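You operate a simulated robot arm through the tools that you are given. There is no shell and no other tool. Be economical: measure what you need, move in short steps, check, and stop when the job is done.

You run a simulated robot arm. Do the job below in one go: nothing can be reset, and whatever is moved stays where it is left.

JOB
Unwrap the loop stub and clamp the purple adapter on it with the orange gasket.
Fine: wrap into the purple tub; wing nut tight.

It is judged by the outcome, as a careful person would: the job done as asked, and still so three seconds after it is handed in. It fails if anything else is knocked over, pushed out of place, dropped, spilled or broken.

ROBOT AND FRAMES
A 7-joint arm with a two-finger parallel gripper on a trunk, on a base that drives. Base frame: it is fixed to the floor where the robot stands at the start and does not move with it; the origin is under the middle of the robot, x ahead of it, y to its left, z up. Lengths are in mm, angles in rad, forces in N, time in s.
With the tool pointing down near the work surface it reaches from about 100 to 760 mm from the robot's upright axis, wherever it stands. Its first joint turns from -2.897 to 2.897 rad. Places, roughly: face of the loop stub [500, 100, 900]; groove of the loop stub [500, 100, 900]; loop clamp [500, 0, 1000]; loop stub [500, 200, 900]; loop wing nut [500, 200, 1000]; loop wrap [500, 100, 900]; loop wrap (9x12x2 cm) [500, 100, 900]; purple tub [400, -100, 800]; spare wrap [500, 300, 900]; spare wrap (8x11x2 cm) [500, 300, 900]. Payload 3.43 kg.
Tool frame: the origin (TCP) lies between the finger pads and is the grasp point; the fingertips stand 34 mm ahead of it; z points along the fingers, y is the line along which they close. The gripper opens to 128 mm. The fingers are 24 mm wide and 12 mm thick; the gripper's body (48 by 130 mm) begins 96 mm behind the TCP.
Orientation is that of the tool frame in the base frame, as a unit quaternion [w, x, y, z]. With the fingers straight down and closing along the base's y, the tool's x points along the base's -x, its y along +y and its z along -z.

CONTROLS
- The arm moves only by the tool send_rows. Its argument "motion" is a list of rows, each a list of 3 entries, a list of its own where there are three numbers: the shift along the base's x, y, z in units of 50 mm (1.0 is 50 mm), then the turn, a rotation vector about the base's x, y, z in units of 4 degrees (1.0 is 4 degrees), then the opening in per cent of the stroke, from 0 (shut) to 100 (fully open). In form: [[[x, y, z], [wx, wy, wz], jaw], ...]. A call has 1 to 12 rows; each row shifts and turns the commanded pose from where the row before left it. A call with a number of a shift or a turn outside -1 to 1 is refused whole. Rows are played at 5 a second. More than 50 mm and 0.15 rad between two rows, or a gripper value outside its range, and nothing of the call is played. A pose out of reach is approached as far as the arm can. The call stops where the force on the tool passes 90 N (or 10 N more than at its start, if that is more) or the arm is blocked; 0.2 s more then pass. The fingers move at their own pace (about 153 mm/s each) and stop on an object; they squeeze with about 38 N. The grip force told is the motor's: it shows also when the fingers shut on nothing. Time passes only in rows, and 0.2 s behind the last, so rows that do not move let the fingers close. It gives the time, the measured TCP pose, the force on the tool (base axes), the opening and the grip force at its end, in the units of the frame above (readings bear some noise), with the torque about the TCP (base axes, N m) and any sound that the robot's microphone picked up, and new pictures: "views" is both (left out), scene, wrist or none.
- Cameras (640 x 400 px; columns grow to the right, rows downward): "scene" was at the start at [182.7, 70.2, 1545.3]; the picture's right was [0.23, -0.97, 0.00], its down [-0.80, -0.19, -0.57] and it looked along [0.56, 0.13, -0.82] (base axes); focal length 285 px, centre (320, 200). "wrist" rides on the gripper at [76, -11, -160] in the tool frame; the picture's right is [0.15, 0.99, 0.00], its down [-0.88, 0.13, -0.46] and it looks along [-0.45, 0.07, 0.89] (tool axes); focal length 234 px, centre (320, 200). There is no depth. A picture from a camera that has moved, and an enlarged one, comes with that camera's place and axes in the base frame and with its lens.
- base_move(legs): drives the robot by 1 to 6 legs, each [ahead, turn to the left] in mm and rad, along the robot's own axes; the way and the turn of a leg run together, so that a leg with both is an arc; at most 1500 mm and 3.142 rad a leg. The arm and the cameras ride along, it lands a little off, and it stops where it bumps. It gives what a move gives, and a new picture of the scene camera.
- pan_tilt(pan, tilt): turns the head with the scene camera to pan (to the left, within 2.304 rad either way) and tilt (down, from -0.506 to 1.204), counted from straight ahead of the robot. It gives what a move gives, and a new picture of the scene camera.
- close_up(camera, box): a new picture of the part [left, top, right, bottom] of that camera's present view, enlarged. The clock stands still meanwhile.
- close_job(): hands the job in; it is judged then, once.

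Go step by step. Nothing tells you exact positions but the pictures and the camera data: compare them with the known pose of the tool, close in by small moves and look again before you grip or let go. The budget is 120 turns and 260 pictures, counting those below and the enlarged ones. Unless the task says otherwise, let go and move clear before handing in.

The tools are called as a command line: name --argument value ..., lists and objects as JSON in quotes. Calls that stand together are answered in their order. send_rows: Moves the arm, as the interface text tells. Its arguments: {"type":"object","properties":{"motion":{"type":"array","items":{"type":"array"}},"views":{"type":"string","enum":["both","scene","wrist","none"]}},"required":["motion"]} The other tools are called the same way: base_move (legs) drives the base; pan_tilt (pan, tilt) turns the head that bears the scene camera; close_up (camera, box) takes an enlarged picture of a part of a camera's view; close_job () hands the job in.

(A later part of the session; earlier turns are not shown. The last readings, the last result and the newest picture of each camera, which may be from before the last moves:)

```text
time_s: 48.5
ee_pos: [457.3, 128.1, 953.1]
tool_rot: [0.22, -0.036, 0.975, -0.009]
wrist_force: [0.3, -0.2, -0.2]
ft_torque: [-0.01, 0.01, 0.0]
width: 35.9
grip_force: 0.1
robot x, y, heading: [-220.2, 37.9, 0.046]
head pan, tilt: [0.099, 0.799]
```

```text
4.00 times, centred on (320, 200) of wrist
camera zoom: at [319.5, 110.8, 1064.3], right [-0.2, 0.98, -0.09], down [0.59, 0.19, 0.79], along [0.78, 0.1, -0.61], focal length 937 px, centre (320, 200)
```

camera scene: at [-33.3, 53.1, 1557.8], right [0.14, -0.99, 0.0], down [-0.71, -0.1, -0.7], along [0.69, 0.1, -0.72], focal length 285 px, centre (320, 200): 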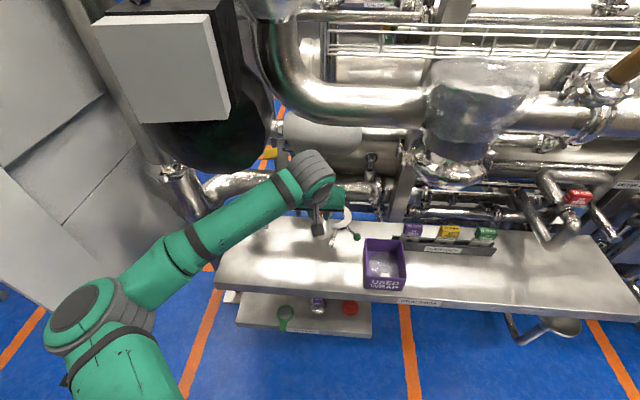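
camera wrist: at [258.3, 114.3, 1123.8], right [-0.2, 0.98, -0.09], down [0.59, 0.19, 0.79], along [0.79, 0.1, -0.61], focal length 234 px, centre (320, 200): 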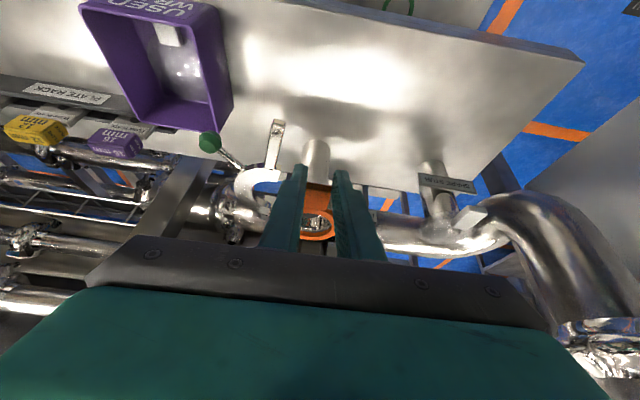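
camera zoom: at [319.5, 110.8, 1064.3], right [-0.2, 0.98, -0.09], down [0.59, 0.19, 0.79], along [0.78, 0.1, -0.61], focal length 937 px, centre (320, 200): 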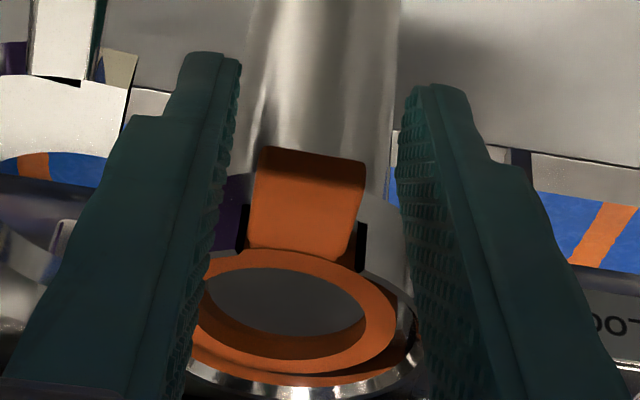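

The gasket is in the cup with its handle in the notch. I back off and inspect with the scene camera.

send_rows --motion '[[[-0.2, 0, 0.5], [0, 0, 0], 28], [[-0.4, 0, 0.6], [0, 0, 0], 28], [[-0.8, 0.6, 0.2], [0, 0, 0], 28], [[-0.9, 0.6, 0], [0, 0, 0], 28], [[-0.9, 0.6, 0], [0, 0, 0], 28]]' --views "scene"

close_up --camera "scene" --box '[290, 180, 370, 230]'

close_up --camera "scene" --box '[260, 280, 380, 355]'

close_up --camera "wrist" --box '[140, 120, 400, 282]'

```text
refused: row 3 steps farther than a row can; nothing moved
```

```text
8.00 times, centred on (330, 205) of scene
camera zoom: at [-33.3, 53.1, 1557.9], right [0.14, -0.99, 0.0], down [-0.71, -0.1, -0.7], along [0.69, 0.1, -0.72], focal length 2281 px, centre (240, 160)
```

zoom: 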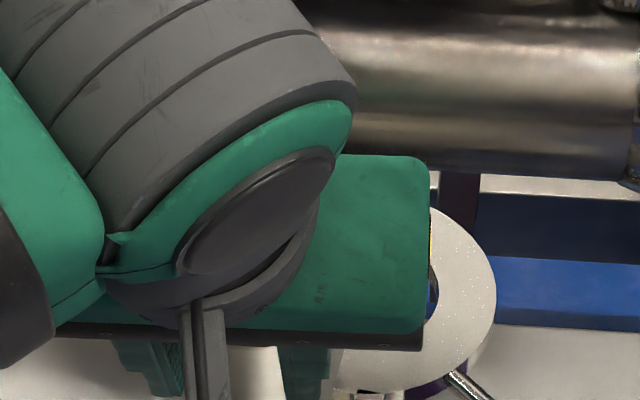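

```text
5.33 times, centred on (320, 318) of scene
camera zoom: at [-33.3, 53.1, 1557.9], right [0.14, -0.99, 0.0], down [-0.71, -0.1, -0.7], along [0.69, 0.1, -0.72], focal length 1520 px, centre (320, -427)
```

zoom: 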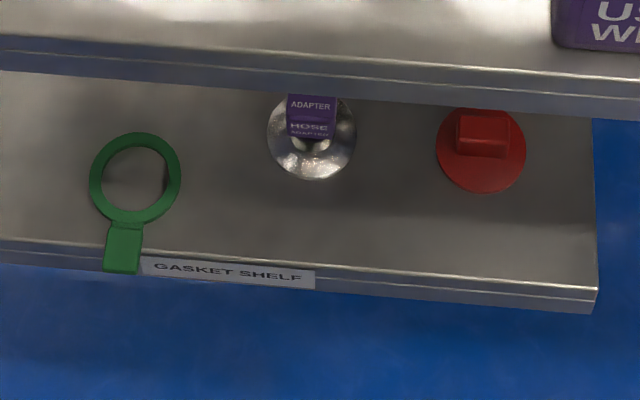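

```text
2.46 times, centred on (270, 201) of wrist
camera zoom: at [319.5, 110.8, 1064.3], right [-0.2, 0.98, -0.09], down [0.59, 0.19, 0.79], along [0.78, 0.1, -0.61], focal length 576 px, centre (443, 198)
```

zoom: 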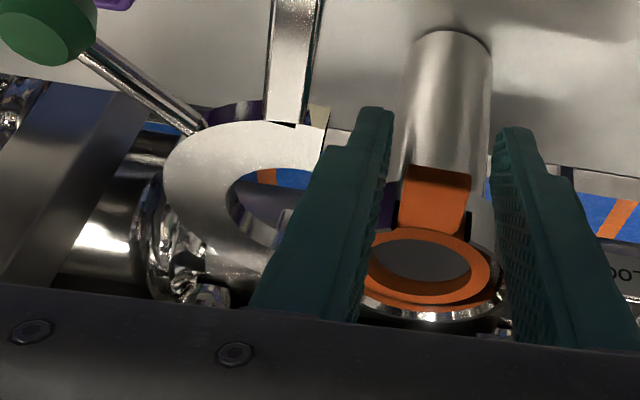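

Retreat with smaller steps.

send_rows --motion '[[[-0.2, 0, 0.5], [0, 0, 0], 28], [[-0.4, 0, 0.6], [0, 0, 0], 28], [[-0.7, 0.5, 0.2], [0, 0, 0], 28], [[-0.8, 0.5, 0], [0, 0, 0], 28], [[-0.8, 0.5, 0], [0, 0, 0], 28]]' --views "scene"

close_up --camera "scene" --box '[280, 170, 376, 230]'

close_up --camera "wrist" --box '[120, 120, 440, 320]'

```text
time_s: 49.7
ee_pos: [312.3, 203.5, 1016.5]
tool_rot: [0.222, -0.035, 0.974, -0.009]
wrist_force: [-0.3, 0.5, 0.2]
ft_torque: [0.03, 0.02, 0.02]
width: 35.4
grip_force: 0.0
robot x, y, heading: [-216.9, 34.9, 0.042]
head pan, tilt: [0.099, 0.799]
camera scene: at [-32.8, 53.0, 1557.8], right [0.14, -0.99, 0.0], down [-0.71, -0.1, -0.7], along [0.69, 0.1, -0.72], focal length 285 px, centre (320, 200)
```

scene: 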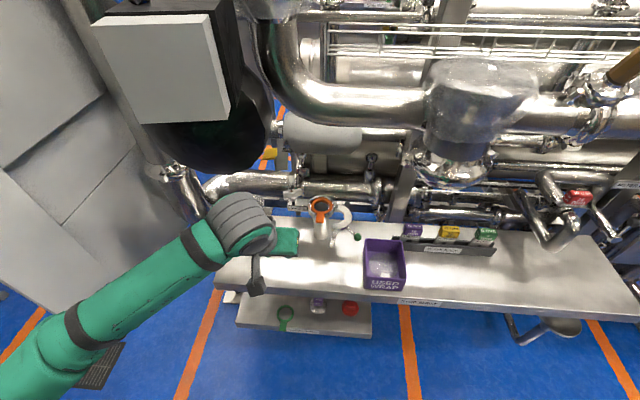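

```text
6.67 times, centred on (328, 200) of scene
camera zoom: at [-32.8, 53.0, 1557.8], right [0.14, -0.99, 0.0], down [-0.71, -0.1, -0.7], along [0.69, 0.1, -0.72], focal length 1901 px, centre (267, 200)
```

zoom: 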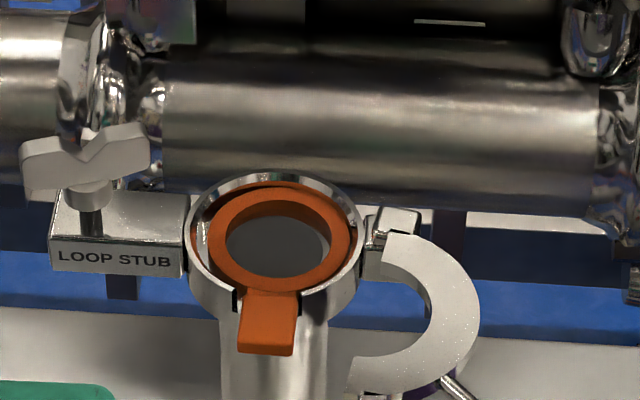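

```text
2.00 times, centred on (280, 220) of wrist
camera zoom: at [174.6, 185.6, 1128.2], right [-0.2, 0.98, -0.09], down [0.59, 0.19, 0.79], along [0.79, 0.1, -0.61], focal length 468 px, centre (400, 160)
```

zoom: 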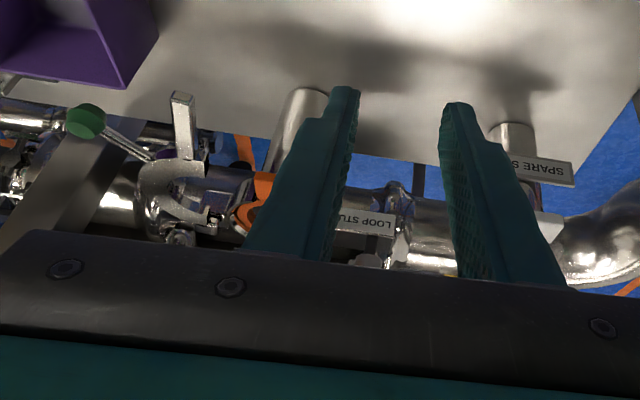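

The gasket is seated nicely. Next the hose adapter at ≈ (421,129), block at z≈549, on the shelf beneath the bench: it needs a low forward-leaning grasp, so I back the base up first.

base_move --legs '[[-180, 0]]'

send_rows --motion '[[[0.5, -0.2, 0], [0, -0.96, 0], 45], [[0.5, -0.2, 0], [0, -0.96, 0], 45], [[0, -0.2, 0], [0, -0.96, 0], 45], [[0, -0.2, 0], [0, -0.96, 0], 45], [[0, -0.2, 0], [0, -0.96, 0], 45], [[0, -0.2, 0], [0, -0.96, 0], 45], [[0, -0.1, 0], [0, -0.96, 0], 45], [[0, 0, 0], [0, -0.96, 0], 45], [[0, 0, 0], [0, -0.96, 0], 45]]' --views "scene"

```text
time_s: 51.1
ee_pos: [196.1, 197.6, 1017.2]
tool_rot: [0.221, -0.034, 0.975, -0.008]
wrist_force: [-0.6, -0.3, 0.3]
ft_torque: [-0.04, -0.01, 0.01]
width: 35.9
grip_force: 0.0
robot x, y, heading: [-337.6, 35.7, 0.047]
head pan, tilt: [0.099, 0.799]
stopped in leg 1: the robot was blocked; the commanded pose is now the measured one
camera scene: at [-149.2, 49.9, 1557.9], right [0.15, -0.99, 0.0], down [-0.71, -0.1, -0.7], along [0.69, 0.1, -0.72], focal length 285 px, centre (320, 200)
```

scene: 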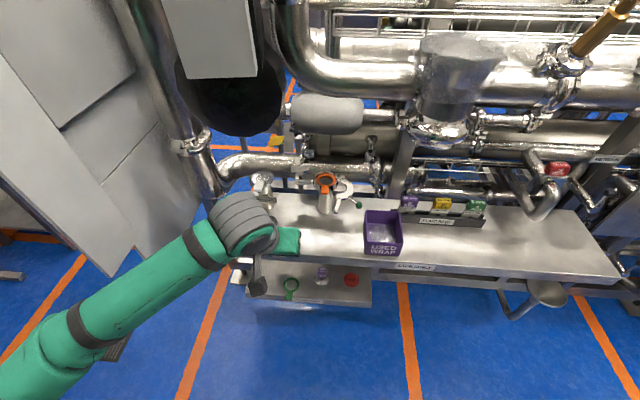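

```text
time_s: 53.1
ee_pos: [244.9, 132.0, 1016.9]
tool_rot: [0.502, -0.031, 0.864, -0.017]
wrist_force: [-0.5, -0.9, -0.6]
ft_torque: [0.04, 0.02, -0.02]
width: 57.6
grip_force: 0.0
robot x, y, heading: [-332.7, 35.2, 0.045]
head pan, tilt: [0.099, 0.799]
camera scene: at [-149.2, 49.9, 1557.9], right [0.15, -0.99, 0.0], down [-0.71, -0.1, -0.7], along [0.69, 0.1, -0.72], focal length 285 px, centre (320, 200)
```

scene: 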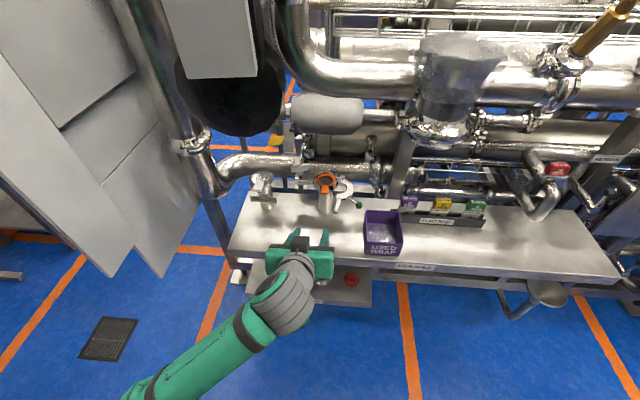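

The base touched something behind and stopped; fine. Tool is at 60° now; I descend in front of the bench.

send_rows --motion '[[[0, 0, -0.9], [0, 0, 0], 45], [[0, 0, -0.9], [0, 0, 0], 45], [[0, 0, -0.9], [0, 0, 0], 45], [[0, 0, -0.9], [0, 0, 0], 45], [[0, 0, -0.9], [0, 0, 0], 45], [[0, 0, -0.9], [0, 0, 0], 45], [[0, 0, -0.9], [0, 0, 0], 45], [[0, 0, -0.9], [0, 0, 0], 45], [[0, 0, -0.8], [0, 0, 0], 45]]' --views "both"

close_up --camera "wrist" --box '[240, 100, 400, 200]'

```text
time_s: 55.1
ee_pos: [246.1, 129.9, 618.9]
tool_rot: [0.502, -0.031, 0.864, -0.018]
wrist_force: [0.1, 0.4, 0.1]
ft_torque: [-0.02, -0.01, 0.02]
width: 57.5
grip_force: 0.1
robot x, y, heading: [-335.0, 32.9, 0.046]
head pan, tilt: [0.099, 0.799]
camera scene: at [-149.2, 49.8, 1557.9], right [0.15, -0.99, 0.0], down [-0.71, -0.1, -0.7], along [0.69, 0.1, -0.72], focal length 285 px, centre (320, 200)
camera wrist: at [67.8, 113.4, 631.9], right [-0.11, 0.98, -0.19], down [0.04, 0.19, 0.98], along [0.99, 0.1, -0.06], focal length 234 px, centre (320, 200)
```

scene: 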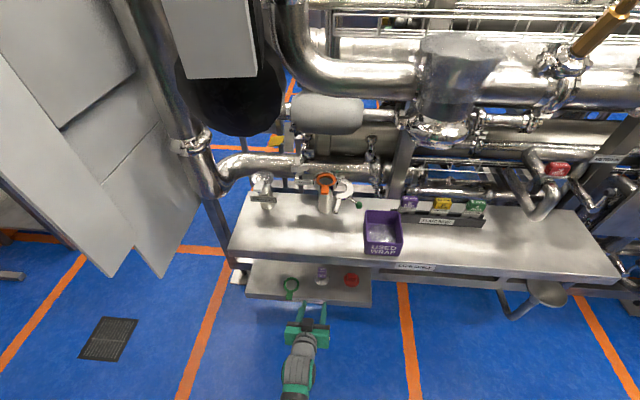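
wrist: 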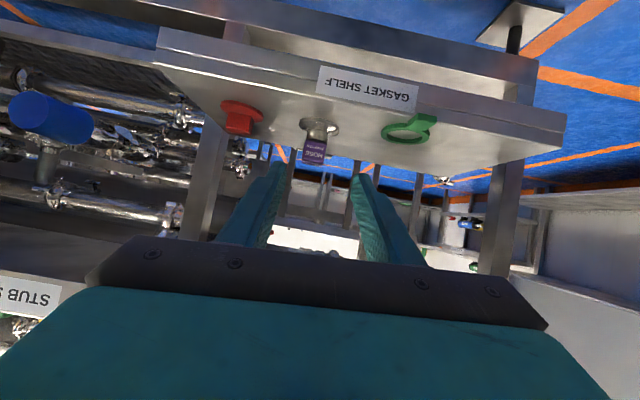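

```text
4.00 times, centred on (320, 150) of wrist
camera zoom: at [67.8, 113.4, 631.9], right [-0.11, 0.98, -0.19], down [0.04, 0.19, 0.98], along [0.99, 0.1, -0.06], focal length 937 px, centre (320, 400)
```

zoom: 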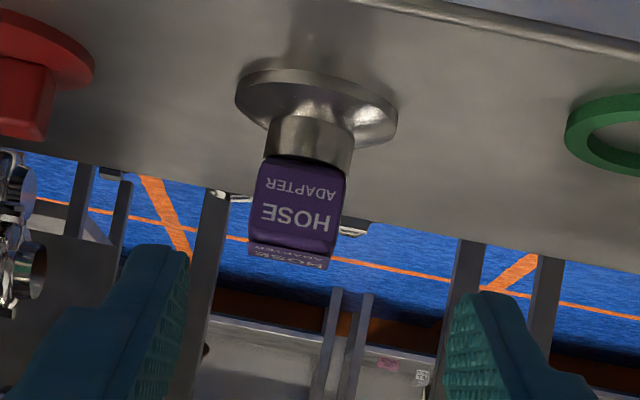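

Refined: adapter axis at (421,126.5), block z 529–563, 32 mm wide, disc at z≈501. I approach along the tool axis.

send_rows --motion '[[[0.65, -0.04, -0.1], [0, 0, 0], 45], [[0.65, -0.03, -0.12], [0, 0, 0], 45], [[0.65, 0, -0.37], [0, 0, 0], 45], [[0.65, 0, -0.37], [0, 0, 0], 45]]' --views "none"

close_up --camera "wrist" --box '[220, 100, 420, 225]'

```text
time_s: 56.1
ee_pos: [376.3, 128.1, 571.0]
tool_rot: [0.501, -0.031, 0.865, -0.018]
wrist_force: [-0.4, 0.1, 0.0]
ft_torque: [0.03, -0.03, -0.01]
width: 57.4
grip_force: 0.1
robot x, y, heading: [-336.2, 33.0, 0.052]
head pan, tilt: [0.099, 0.799]
```

```text
3.20 times, centred on (320, 162) of wrist
camera zoom: at [199.2, 111.5, 584.1], right [-0.11, 0.98, -0.19], down [0.04, 0.19, 0.98], along [0.99, 0.1, -0.06], focal length 749 px, centre (320, 320)
```

zoom: 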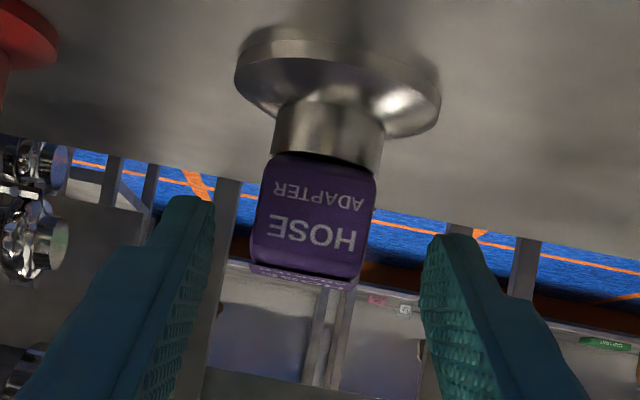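

Consistent. I move in the last 40 mm and close on the block.

send_rows --motion '[[[0.4, -0.03, -0.24], [0, 0, 0], 45], [[0.36, 0, -0.2], [0, 0, 0], 45], [[0, 0, 0], [0, 0, 0], 0], [[0, 0, 0], [0, 0, 0], 0], [[0, 0, 0], [0, 0, 0], 0]]' --views "none"

close_up --camera "wrist" --box '[220, 100, 420, 225]'

```text
time_s: 57.4
ee_pos: [414.0, 127.7, 549.2]
tool_rot: [0.501, -0.031, 0.865, -0.017]
wrist_force: [1.3, 4.0, 7.2]
ft_torque: [0.42, -0.15, -0.02]
width: 33.7
grip_force: 38.0
robot x, y, heading: [-337.7, 33.9, 0.051]
head pan, tilt: [0.099, 0.799]
```

```text
3.20 times, centred on (320, 162) of wrist
camera zoom: at [236.5, 110.2, 562.0], right [-0.11, 0.98, -0.19], down [0.04, 0.19, 0.98], along [0.99, 0.1, -0.06], focal length 749 px, centre (320, 320)
```

zoom: 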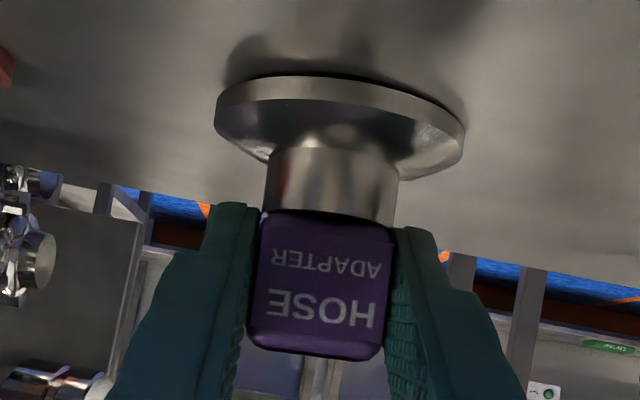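

Gripped (33.7 mm). I lift a little, level the slight roll, and draw it out toward me.

send_rows --motion '[[[0, 0, 0.3], [0, 0, 0], 0], [[-0.3, 0, 0.2], [0.9, 0, 0], 0], [[-0.9, 0, 0.1], [0, 0, 0], 0], [[-0.9, 0, 0], [0, 0, 0], 0], [[-0.9, 0, 0], [0, 0, 0], 0], [[-0.5, 0, 0], [0, 0, 0], 0]]' --views "both"

close_up --camera "wrist" --box '[220, 100, 420, 225]'

```text
time_s: 58.8
ee_pos: [238.5, 129.2, 577.2]
tool_rot: [0.503, -0.015, 0.864, 0.009]
wrist_force: [1.0, 0.1, -1.2]
ft_torque: [0.06, 0.03, -0.01]
width: 33.7
grip_force: 37.8
robot x, y, heading: [-332.9, 37.1, 0.045]
head pan, tilt: [0.099, 0.799]
camera scene: at [-149.1, 49.8, 1557.9], right [0.15, -0.99, 0.0], down [-0.71, -0.1, -0.7], along [0.69, 0.1, -0.72], focal length 285 px, centre (320, 200)
camera wrist: at [61.7, 110.0, 590.1], right [-0.11, 0.99, -0.13], down [0.04, 0.13, 0.99], along [0.99, 0.1, -0.05], focal length 234 px, centre (320, 200)
```

scene: 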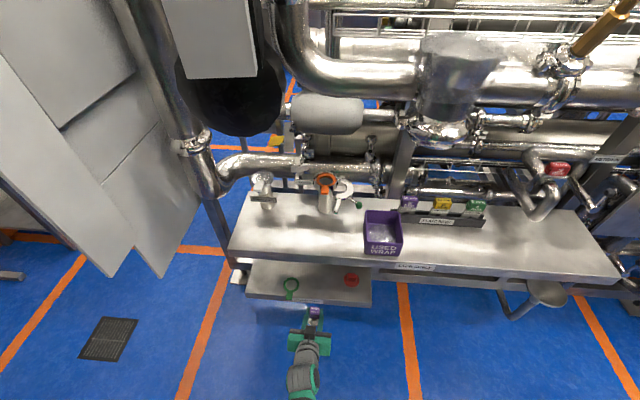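
wrist: 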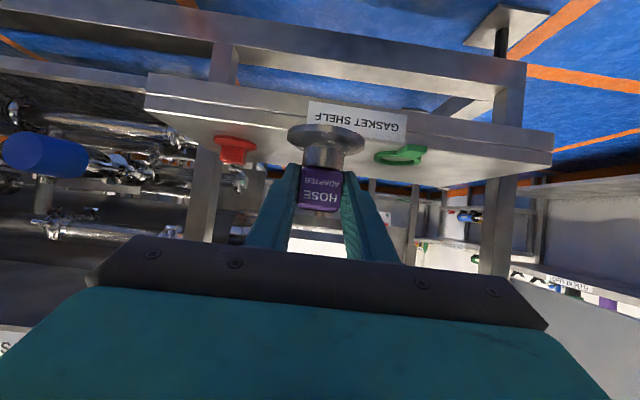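

```text
3.20 times, centred on (320, 162) of wrist
camera zoom: at [61.7, 110.0, 590.1], right [-0.11, 0.99, -0.13], down [0.04, 0.13, 0.99], along [0.99, 0.1, -0.05], focal length 749 px, centre (320, 320)
```

zoom: 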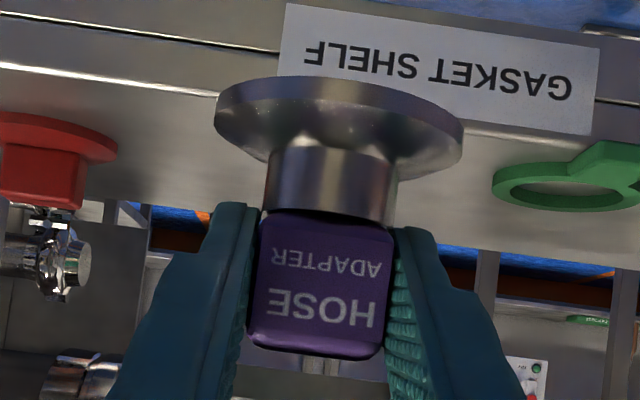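

The adapter kept its level attitude from the shelf in the grip, so I undo the roll and rise in front of the bench.

send_rows --motion '[[[0, 0, 0.9], [-0.75, 0, 0], 0], [[0, 0, 0.95], [0, 0, 0], 0], [[0, 0, 0.95], [0, 0, 0], 0], [[0, 0, 0.95], [0, 0, 0], 0], [[0, 0, 0.95], [0, 0, 0], 0], [[0, 0, 0.95], [0, 0, 0], 0], [[0, 0, 0.95], [0, 0, 0], 0], [[0, 0, 0.95], [0, 0, 0], 0], [[0, 0, 0.95], [0, 0, 0], 0], [[0, 0, 0.85], [0, 0, 0], 0]]' --views "none"

base_move --legs '[[110, 0]]'

```text
time_s: 61.0
ee_pos: [237.3, 126.9, 1042.8]
tool_rot: [0.501, -0.028, 0.865, -0.014]
wrist_force: [1.0, -0.5, -1.5]
ft_torque: [-0.01, 0.0, -0.03]
width: 33.8
grip_force: 38.4
robot x, y, heading: [-333.9, 32.4, 0.047]
head pan, tilt: [0.099, 0.799]
```

```text
time_s: 62.1
ee_pos: [348.7, 133.8, 1044.0]
tool_rot: [0.501, -0.029, 0.865, -0.013]
wrist_force: [0.3, -0.6, -1.7]
ft_torque: [0.03, 0.05, 0.0]
width: 33.8
grip_force: 38.3
robot x, y, heading: [-224.3, 37.5, 0.048]
head pan, tilt: [0.099, 0.799]
camera scene: at [-38.3, 55.1, 1557.9], right [0.15, -0.99, 0.0], down [-0.71, -0.1, -0.7], along [0.69, 0.1, -0.72], focal length 285 px, centre (320, 200)
```

scene: 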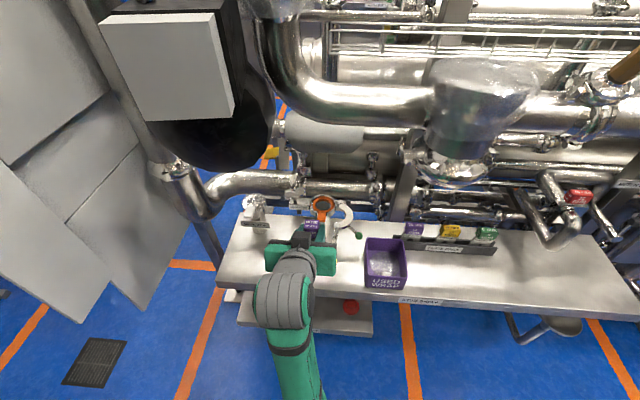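

Now I advance over the cup, to x≈530, z≈1012, for a visual check.

send_rows --motion '[[[0.9, 0, 0], [0, 0, 0], 0], [[0.9, 0, 0], [0, 0, 0], 0], [[0.9, 0, 0], [0, 0, 0], 0], [[0.9, 0, -0.2], [0, 0, 0], 0], [[0.05, 0, -0.4], [0, 0, 0], 0]]' --views "none"

close_up --camera "wrist" --box '[200, 80, 440, 230]'

close_up --camera "scene" --box '[280, 170, 376, 230]'

```text
time_s: 63.3
ee_pos: [532.0, 135.1, 1011.9]
tool_rot: [0.501, -0.029, 0.865, -0.013]
wrist_force: [-0.3, -0.3, -2.0]
ft_torque: [0.0, 0.01, 0.03]
width: 33.7
grip_force: 37.8
robot x, y, heading: [-223.0, 37.9, 0.047]
head pan, tilt: [0.099, 0.799]
```

```text
2.67 times, centred on (320, 155) of wrist
camera zoom: at [354.4, 118.6, 1026.1], right [-0.11, 0.98, -0.18], down [0.04, 0.18, 0.98], along [0.99, 0.1, -0.06], focal length 624 px, centre (320, 320)
```

zoom: 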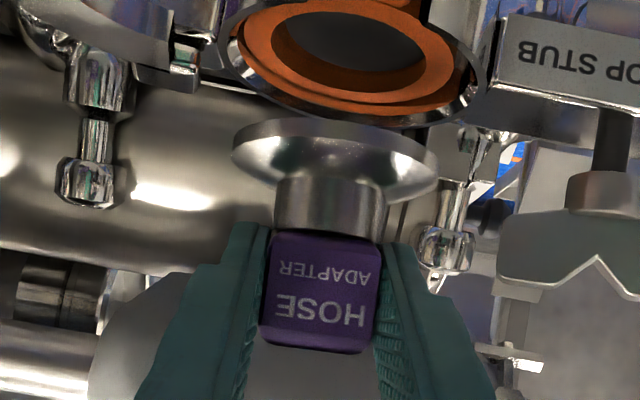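

```text
6.67 times, centred on (328, 200) of scene
camera zoom: at [-38.2, 55.1, 1557.8], right [0.15, -0.99, 0.0], down [-0.71, -0.1, -0.7], along [0.69, 0.1, -0.72], focal length 1901 px, centre (267, 200)
```

zoom: 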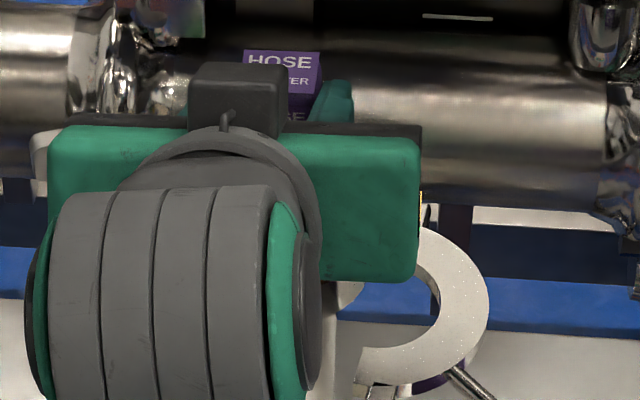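

The adapter is nearly over the gasket (about 1.5 mm too far left). I correct and lower closer.

send_rows --motion '[[[-0.02, -0.03, -0.2], [0, 0, 0], 0], [[0, 0, -0.1], [0, 0, 0], 0]]' --views "none"

close_up --camera "wrist" --box '[220, 80, 420, 205]'

```text
time_s: 63.9
ee_pos: [530.9, 132.6, 998.1]
tool_rot: [0.5, -0.029, 0.865, -0.013]
wrist_force: [-0.7, 0.4, -1.9]
ft_torque: [-0.02, 0.04, 0.02]
width: 33.7
grip_force: 37.9
robot x, y, heading: [-222.1, 37.7, 0.049]
head pan, tilt: [0.099, 0.799]
```

```text
3.20 times, centred on (320, 142) of wrist
camera zoom: at [354.0, 115.5, 1011.5], right [-0.11, 0.98, -0.18], down [0.04, 0.18, 0.98], along [0.99, 0.1, -0.06], focal length 749 px, centre (320, 384)
```

zoom: 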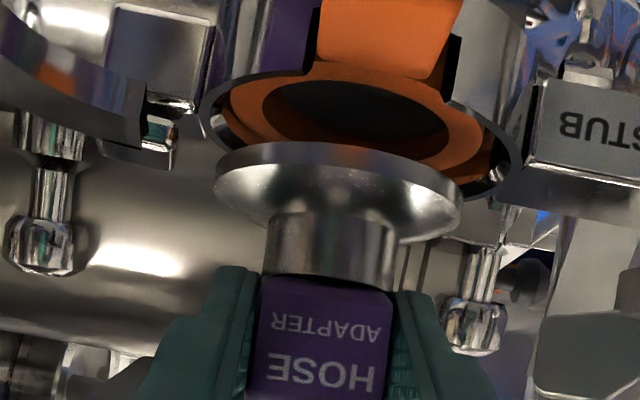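

Both ellipses now line up in y and depth. I lower slowly.

send_rows --motion '[[[0, 0, -0.1], [0, 0, 0], 0], [[0, 0, -0.1], [0, 0, 0], 0]]' --views "none"

close_up --camera "wrist" --box '[220, 80, 420, 205]'

```text
time_s: 64.5
ee_pos: [530.8, 132.0, 991.2]
tool_rot: [0.503, -0.028, 0.863, -0.013]
wrist_force: [-3.0, -0.5, 9.8]
ft_torque: [0.11, -0.28, 0.03]
width: 33.8
grip_force: 37.9
robot x, y, heading: [-223.3, 42.2, 0.049]
head pan, tilt: [0.099, 0.799]
```

```text
3.20 times, centred on (320, 142) of wrist
camera zoom: at [353.8, 115.4, 1002.9], right [-0.11, 0.98, -0.18], down [0.03, 0.18, 0.98], along [0.99, 0.1, -0.05], focal length 749 px, centre (320, 384)
```

zoom: 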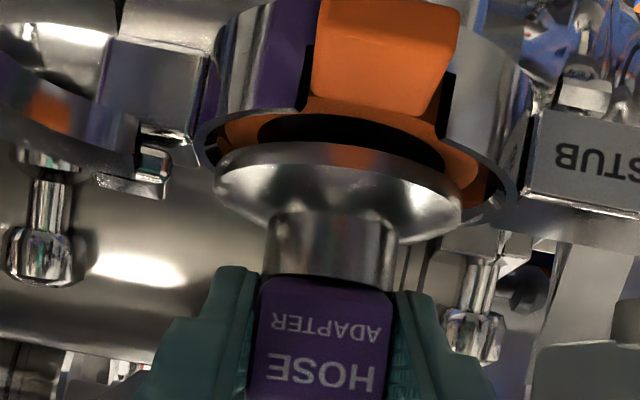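

The back edge touches the rim. I lift, shift 4.5 mm toward me and 1 mm right, and try again.

send_rows --motion '[[[0, 0, 0.12], [0, 0, 0], 0], [[-0.09, -0.02, 0], [0, 0, 0], 0], [[0, 0, -0.1], [0, 0, 0], 0], [[0, 0, -0.08], [0, 0, 0], 0]]' --views "none"

close_up --camera "wrist" --box '[220, 80, 420, 205]'

```text
time_s: 65.5
ee_pos: [526.6, 130.4, 986.8]
tool_rot: [0.504, -0.03, 0.863, -0.012]
wrist_force: [-5.8, 4.1, 10.8]
ft_torque: [-0.13, -0.14, 0.01]
width: 33.4
grip_force: 38.0
robot x, y, heading: [-222.4, 40.3, 0.047]
head pan, tilt: [0.099, 0.799]
```

```text
3.20 times, centred on (320, 142) of wrist
camera zoom: at [348.6, 113.5, 999.8], right [-0.11, 0.98, -0.18], down [0.03, 0.18, 0.98], along [0.99, 0.1, -0.05], focal length 749 px, centre (320, 384)
```

zoom: 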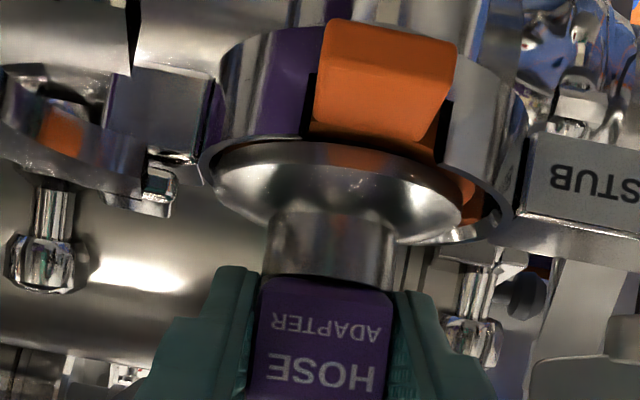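

Now it touches back-right; shift left 2.5 mm and back 1.5 mm.

send_rows --motion '[[[0, 0, 0.08], [0, 0, 0], 0], [[-0.03, 0.05, 0], [0, 0, 0], 0], [[0, 0, -0.08], [0, 0, 0], 0], [[0, 0, -0.06], [0, 0, 0], 0]]' --views "none"

close_up --camera "wrist" --box '[220, 80, 420, 205]'

```text
time_s: 66.5
ee_pos: [523.2, 132.2, 984.3]
tool_rot: [0.502, -0.029, 0.864, -0.013]
wrist_force: [0.8, -0.2, 7.4]
ft_torque: [0.19, -0.12, -0.03]
width: 33.9
grip_force: 38.1
robot x, y, heading: [-222.4, 37.0, 0.049]
head pan, tilt: [0.099, 0.799]
```

```text
3.20 times, centred on (320, 142) of wrist
camera zoom: at [346.9, 115.3, 996.6], right [-0.11, 0.98, -0.18], down [0.03, 0.18, 0.98], along [0.99, 0.1, -0.05], focal length 749 px, centre (320, 384)
```

zoom: 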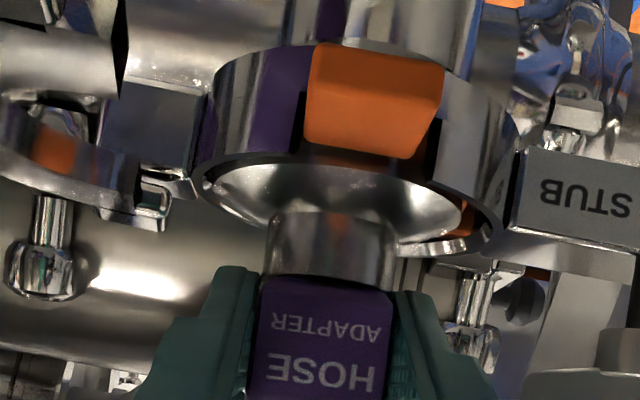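

The disc has dropped into the cup. I press down a touch more to confirm it is seated.

send_rows --motion '[[[0, 0, -0.05], [0, 0, 0], 0], [[0, 0, -0.04], [0, 0, 0], 0]]' --views "none"

close_up --camera "wrist" --box '[220, 80, 420, 205]'

```text
time_s: 67.1
ee_pos: [524.8, 133.9, 979.0]
tool_rot: [0.503, -0.029, 0.864, -0.012]
wrist_force: [-0.4, -1.9, 25.4]
ft_torque: [0.66, -0.34, 0.13]
width: 34.0
grip_force: 37.9
robot x, y, heading: [-224.7, 37.2, 0.046]
head pan, tilt: [0.099, 0.799]
```

```text
3.20 times, centred on (320, 142) of wrist
camera zoom: at [347.6, 115.6, 993.0], right [-0.11, 0.98, -0.18], down [0.03, 0.18, 0.98], along [0.99, 0.1, -0.05], focal length 749 px, centre (320, 384)
```

zoom: 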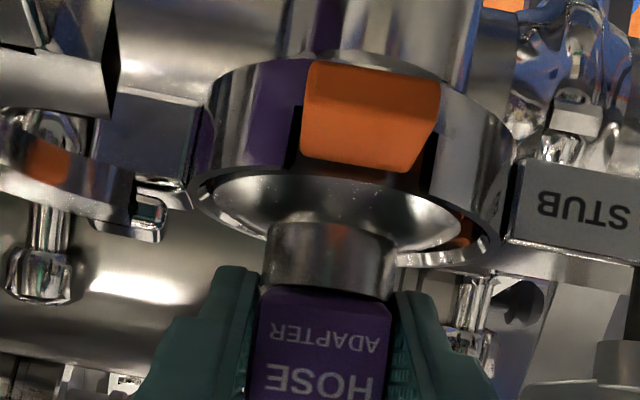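

It is bearing on the gasket; I release and retreat along the tool axis.

send_rows --motion '[[[0, 0, 0.05], [0, 0, 0], 0], [[0, 0, 0], [0, 0, 0], 45], [[0, 0, 0], [0, 0, 0], 45], [[-0.6, 0, 0.35], [0, 0, 0], 45], [[-0.6, 0, 0.35], [0, 0, 0], 45], [[-0.6, 0.3, 0.35], [0, 0, 0], 45]]' --views "none"

close_up --camera "wrist" --box '[140, 40, 460, 240]'

pan_tilt --pan 0.1 --tilt 0.8

close_up --camera "scene" --box '[270, 165, 382, 235]'

```text
time_s: 68.5
ee_pos: [435.4, 150.4, 1032.0]
tool_rot: [0.501, -0.029, 0.865, -0.013]
wrist_force: [0.3, -0.2, -0.5]
ft_torque: [-0.02, 0.0, -0.03]
width: 57.5
grip_force: 0.1
robot x, y, heading: [-223.6, 40.6, 0.043]
head pan, tilt: [0.099, 0.799]
```

```text
2.00 times, centred on (300, 140) of wrist
camera zoom: at [257.2, 132.7, 1046.0], right [-0.11, 0.98, -0.18], down [0.04, 0.18, 0.98], along [0.99, 0.1, -0.06], focal length 468 px, centre (360, 320)
```

zoom: 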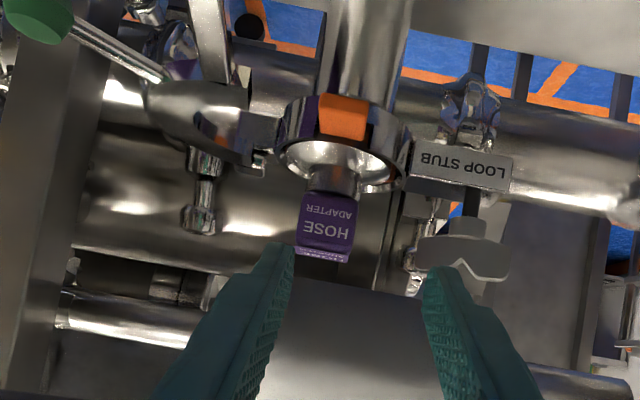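

```text
time_s: 69.1
ee_pos: [434.6, 150.0, 1031.5]
tool_rot: [0.501, -0.029, 0.865, -0.013]
wrist_force: [-0.4, 0.2, 0.1]
ft_torque: [0.03, -0.03, -0.03]
width: 57.5
grip_force: 0.2
robot x, y, heading: [-224.6, 40.9, 0.047]
head pan, tilt: [0.099, 0.799]
camera scene: at [-38.3, 55.1, 1557.9], right [0.15, -0.99, 0.0], down [-0.71, -0.1, -0.7], along [0.69, 0.1, -0.72], focal length 285 px, centre (320, 200)
```

scene: 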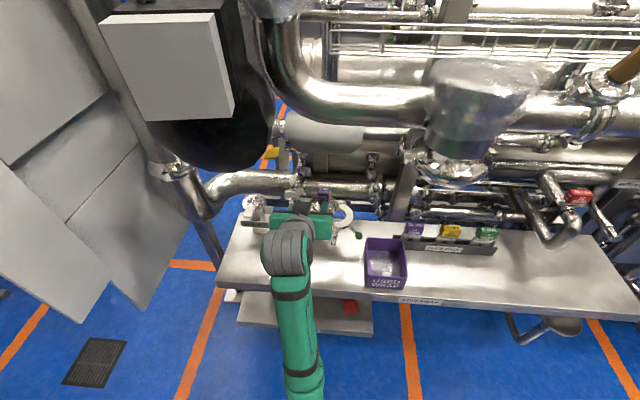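

```text
5.71 times, centred on (326, 200) of scene
camera zoom: at [-38.3, 55.1, 1557.9], right [0.15, -0.99, 0.0], down [-0.71, -0.1, -0.7], along [0.69, 0.1, -0.72], focal length 1629 px, centre (286, 200)
```

zoom: 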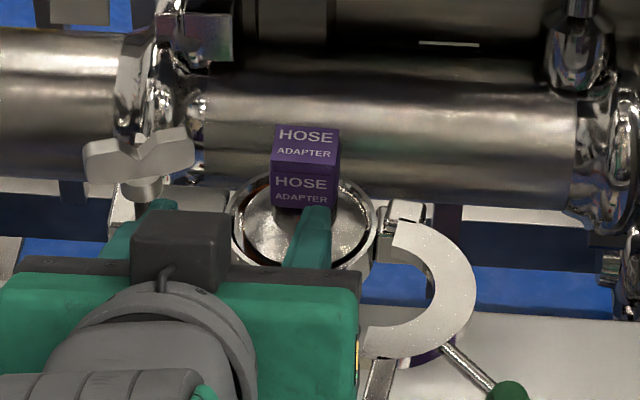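

The adapter sits upright in the cup on the gasket. Now the clamp arm: hinge ≈ (548,81), knob ≈ (435,20,952). I go around to the knob's right side with closed fingers to push it round.

send_rows --motion '[[[-0.4, -0.8, 0.1], [0, 0, 0], 0], [[-0.3, -0.9, 0], [0, 0, 0], 0], [[0, -0.9, 0], [0, 0, 0], 0], [[0, -0.9, 0], [0, 0, 0], 0], [[0, -0.4, 0], [0, 0, 0], 0]]' --views "both"

close_up --camera "scene" --box '[270, 165, 382, 235]'

```text
time_s: 70.3
ee_pos: [398.9, -48.2, 1036.3]
tool_rot: [0.501, -0.029, 0.865, -0.013]
wrist_force: [-0.8, 0.8, -0.5]
ft_torque: [0.0, 0.04, 0.01]
width: 0.0
grip_force: 33.2
robot x, y, heading: [-225.6, 36.5, 0.045]
head pan, tilt: [0.099, 0.799]
camera scene: at [-38.3, 55.1, 1557.9], right [0.15, -0.99, 0.0], down [-0.71, -0.1, -0.7], along [0.69, 0.1, -0.72], focal length 285 px, centre (320, 200)
camera wrist: at [222.6, -65.0, 1050.0], right [-0.11, 0.98, -0.18], down [0.04, 0.18, 0.98], along [0.99, 0.1, -0.06], focal length 234 px, centre (320, 200)
```

scene: 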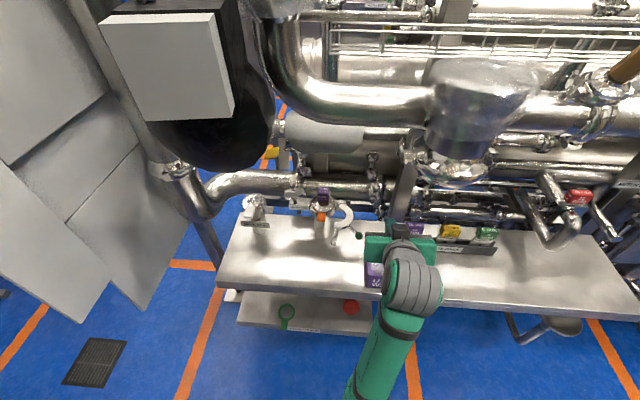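
wrist: 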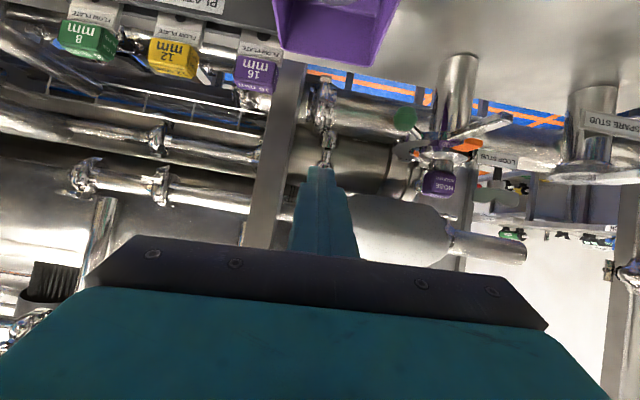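

```text
5.71 times, centred on (326, 200) of scene
camera zoom: at [-38.3, 55.1, 1557.9], right [0.15, -0.99, 0.0], down [-0.71, -0.1, -0.7], along [0.69, 0.1, -0.72], focal length 1629 px, centre (286, 200)
```

zoom: 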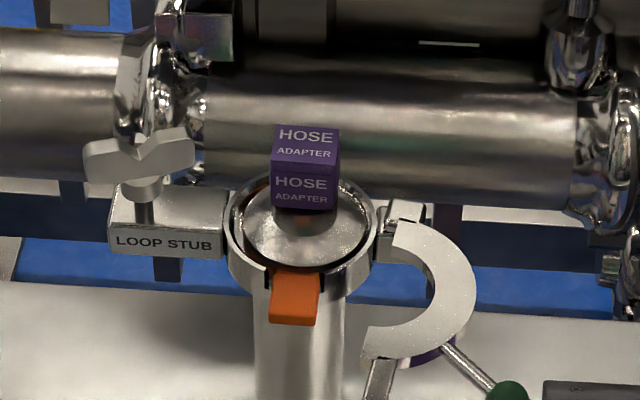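

Knob confirmed at (429,21,953). I lower to its right side.

send_rows --motion '[[[0.1, 0, -0.5], [0, 0, 0], 0], [[0.1, 0.2, -0.5], [0, 0, 0], 0], [[0, 0.4, -0.44], [0, 0, 0], 0]]' --views "wrist"

close_up --camera "scene" --box '[290, 185, 402, 255]'

```text
time_s: 71.1
ee_pos: [409.5, -18.0, 965.7]
tool_rot: [0.501, -0.028, 0.865, -0.014]
wrist_force: [-0.6, 0.5, -0.4]
ft_torque: [0.0, 0.02, 0.01]
width: 0.3
grip_force: 33.6
robot x, y, heading: [-223.1, 39.5, 0.046]
head pan, tilt: [0.099, 0.799]
camera wrist: at [231.2, -34.3, 978.6], right [-0.11, 0.98, -0.18], down [0.04, 0.18, 0.98], along [0.99, 0.1, -0.06], focal length 234 px, centre (320, 200)
```

wrist: 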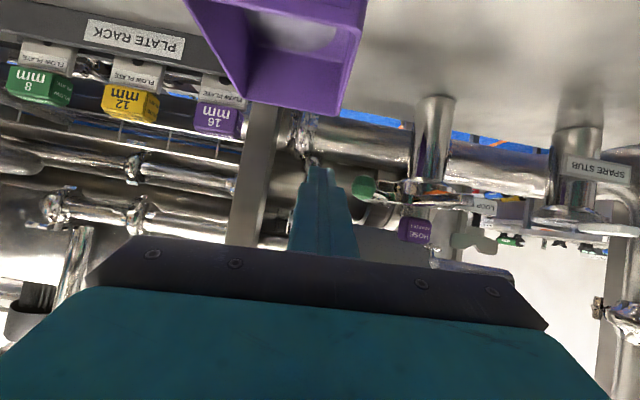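

```text
5.71 times, centred on (346, 220) of scene
camera zoom: at [-38.3, 55.0, 1557.9], right [0.15, -0.99, 0.0], down [-0.71, -0.1, -0.7], along [0.69, 0.1, -0.72], focal length 1629 px, centre (171, 86)
```

zoom: 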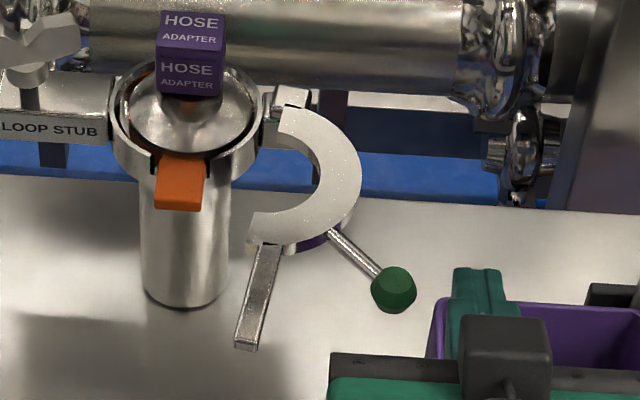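

The finger is beside the knob. I push along the arc in steps.

send_rows --motion '[[[0, 0.34, 0], [0, 0, 0], 0], [[-0.16, 0.42, 0], [0, 0, 0], 0], [[-0.1, 0.46, 0], [0, 0, 0], 0], [[0, 0.46, 0], [0, 0, 0], 0]]' --views "none"

close_up --camera "scene" --box '[280, 175, 392, 245]'

```text
time_s: 72.1
ee_pos: [397.5, 68.9, 966.3]
tool_rot: [0.502, -0.03, 0.865, -0.013]
wrist_force: [-0.1, 0.5, 0.9]
ft_torque: [0.01, 0.01, 0.05]
width: 0.1
grip_force: 32.9
robot x, y, heading: [-224.0, 42.5, 0.051]
head pan, tilt: [0.099, 0.799]
```

```text
5.71 times, centred on (336, 210) of scene
camera zoom: at [-38.3, 55.0, 1557.9], right [0.15, -0.99, 0.0], down [-0.71, -0.1, -0.7], along [0.69, 0.1, -0.72], focal length 1629 px, centre (229, 143)
```

zoom: 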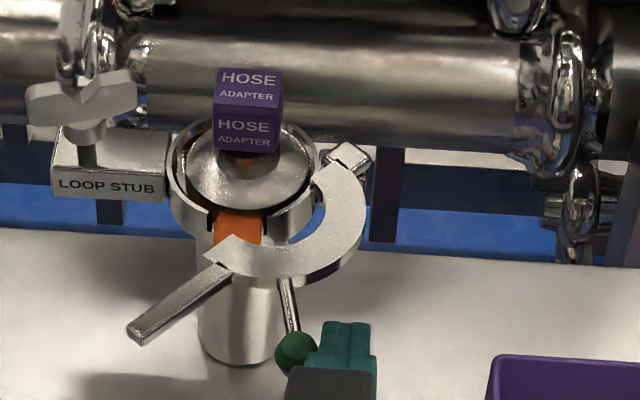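

The arm is swinging closed smoothly. Continue.

send_rows --motion '[[[0.03, 0.42, 0], [0, 0, 0], 0], [[0.14, 0.42, 0], [0, 0, 0], 0], [[0.2, 0.3, 0], [0, 0, 0], 0]]' --views "none"

close_up --camera "scene" --box '[270, 165, 382, 235]'

```text
time_s: 72.9
ee_pos: [415.7, 124.9, 965.8]
tool_rot: [0.5, -0.029, 0.865, -0.014]
wrist_force: [-0.4, -0.3, -1.0]
ft_torque: [0.01, -0.01, -0.03]
width: 0.0
grip_force: 33.1
robot x, y, heading: [-224.2, 37.2, 0.046]
head pan, tilt: [0.099, 0.799]
```

```text
5.71 times, centred on (326, 200) of scene
camera zoom: at [-38.4, 55.0, 1557.9], right [0.15, -0.99, 0.0], down [-0.71, -0.1, -0.7], along [0.69, 0.1, -0.72], focal length 1629 px, centre (286, 200)
```

zoom: 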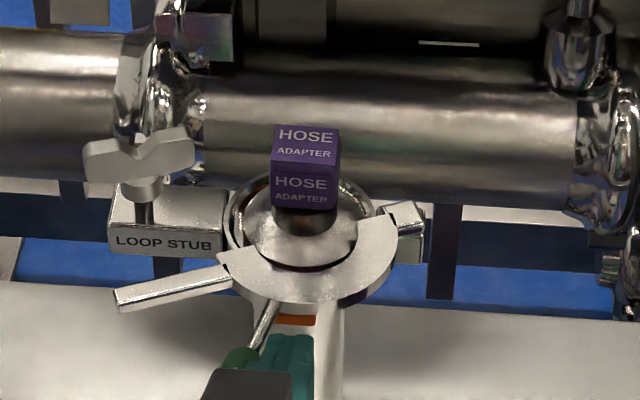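

Almost closed; about 25° left. Continue carefully.

send_rows --motion '[[[0.2, 0.26, 0], [0, 0, 0], 0], [[0.2, 0.22, 0], [0, 0, 0], 0]]' --views "none"

close_up --camera "scene" --box '[270, 165, 382, 235]'

```text
time_s: 73.5
ee_pos: [435.1, 146.5, 966.6]
tool_rot: [0.502, -0.029, 0.864, -0.013]
wrist_force: [-1.3, 0.7, -0.2]
ft_torque: [-0.03, 0.01, -0.03]
width: 0.2
grip_force: 33.7
robot x, y, heading: [-227.2, 39.7, 0.048]
head pan, tilt: [0.099, 0.799]
```

```text
5.71 times, centred on (326, 200) of scene
camera zoom: at [-38.4, 55.0, 1557.9], right [0.15, -0.99, 0.0], down [-0.71, -0.1, -0.7], along [0.69, 0.1, -0.72], focal length 1629 px, centre (286, 200)
```

zoom: 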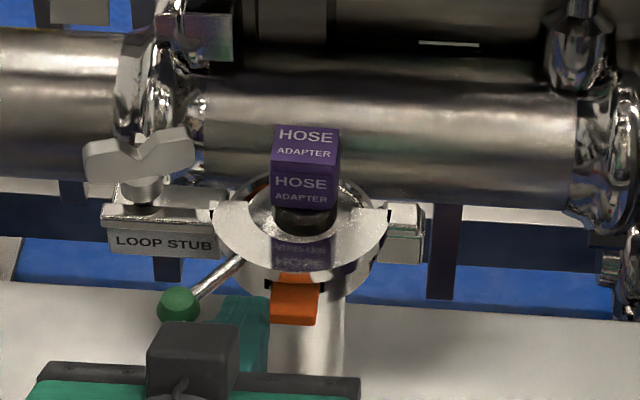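

The bar has swung in under the wing nut. I nudge a little more to feel the end stop.

send_rows --motion '[[[0.1, 0.15, 0], [0, 0, 0], 0], [[0.08, 0.12, 0], [0, 0, 0], 0]]' --views "none"

close_up --camera "scene" --box '[270, 165, 382, 235]'

```text
time_s: 74.1
ee_pos: [444.2, 161.1, 965.6]
tool_rot: [0.501, -0.029, 0.865, -0.014]
wrist_force: [-11.2, -7.0, 0.2]
ft_torque: [-0.03, 0.11, -0.07]
width: 0.0
grip_force: 33.2
robot x, y, heading: [-227.6, 40.5, 0.044]
head pan, tilt: [0.099, 0.799]
```

```text
5.71 times, centred on (326, 200) of scene
camera zoom: at [-38.9, 54.8, 1557.9], right [0.15, -0.99, 0.0], down [-0.71, -0.1, -0.7], along [0.69, 0.1, -0.72], focal length 1629 px, centre (286, 200)
```

zoom: 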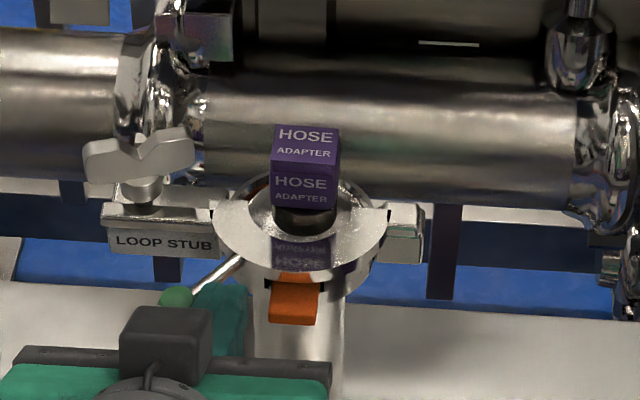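

The clamp arm is fully closed against its stop. Wing nut is at (539,215,978), 55 mm span. I back away and bring the tool upright to the left-front.

send_rows --motion '[[[-0.3, -0.4, 0.3], [0, 0, 0], 0], [[-0.7, 0, 0.5], [0, 1, 0], 0], [[-0.7, 0.5, 0], [0, 1, 0], 0], [[-0.5, 0.6, 0], [0, 1, 0], 0], [[0, 0.6, 0], [0, 1, 0], 0], [[0, 0.2, 0], [0, 1, 0], 0], [[0, 0, 0], [0, 1, 0], 0], [[0, 0, 0], [0, 1, 0], 0], [[0, 0, 0], [0, 1, 0], 0], [[0, 0, 0], [0, 1, 0], 0], [[0, 0, 0], [0, 1, 0], 0]]' --views "none"

send_rows --motion '[[[0, 0, 0], [0, 1, 0], 0], [[0, 0, 0], [0, 1, 0], 0], [[0, 0, 0], [0, 1, 0], 0], [[0, 0, 0], [0, 1, 0], 0], [[0, 0, 0], [0, 1, 0], 0]]' --views "scene"

```text
time_s: 76.5
ee_pos: [340.1, 230.5, 1015.1]
tool_rot: [0.204, -0.029, 0.979, -0.005]
wrist_force: [-0.4, -0.4, 0.1]
ft_torque: [0.04, 0.0, 0.02]
width: 0.0
grip_force: 33.0
out of reach, approached as far as the arm can: row 6
robot x, y, heading: [-220.8, 40.5, 0.051]
head pan, tilt: [0.099, 0.799]
```

```text
time_s: 77.7
ee_pos: [339.5, 228.8, 1016.1]
tool_rot: [0.031, -0.029, 0.999, 0.0]
wrist_force: [0.7, -0.6, -0.4]
ft_torque: [0.0, 0.0, -0.01]
width: 0.4
grip_force: 33.3
robot x, y, heading: [-222.6, 39.3, 0.05]
head pan, tilt: [0.099, 0.799]
camera scene: at [-38.3, 55.2, 1557.9], right [0.15, -0.99, 0.0], down [-0.71, -0.1, -0.7], along [0.69, 0.1, -0.72], focal length 285 px, centre (320, 200)
```

scene: 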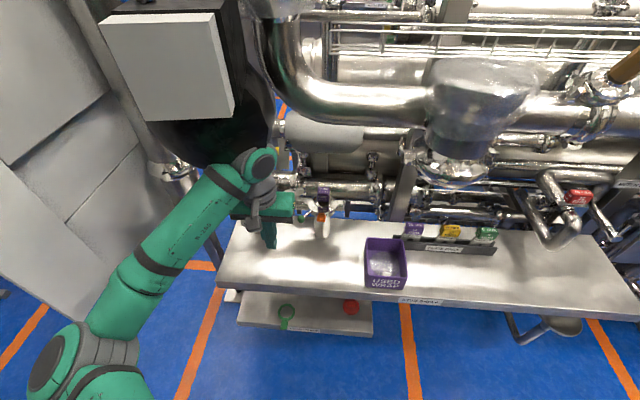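

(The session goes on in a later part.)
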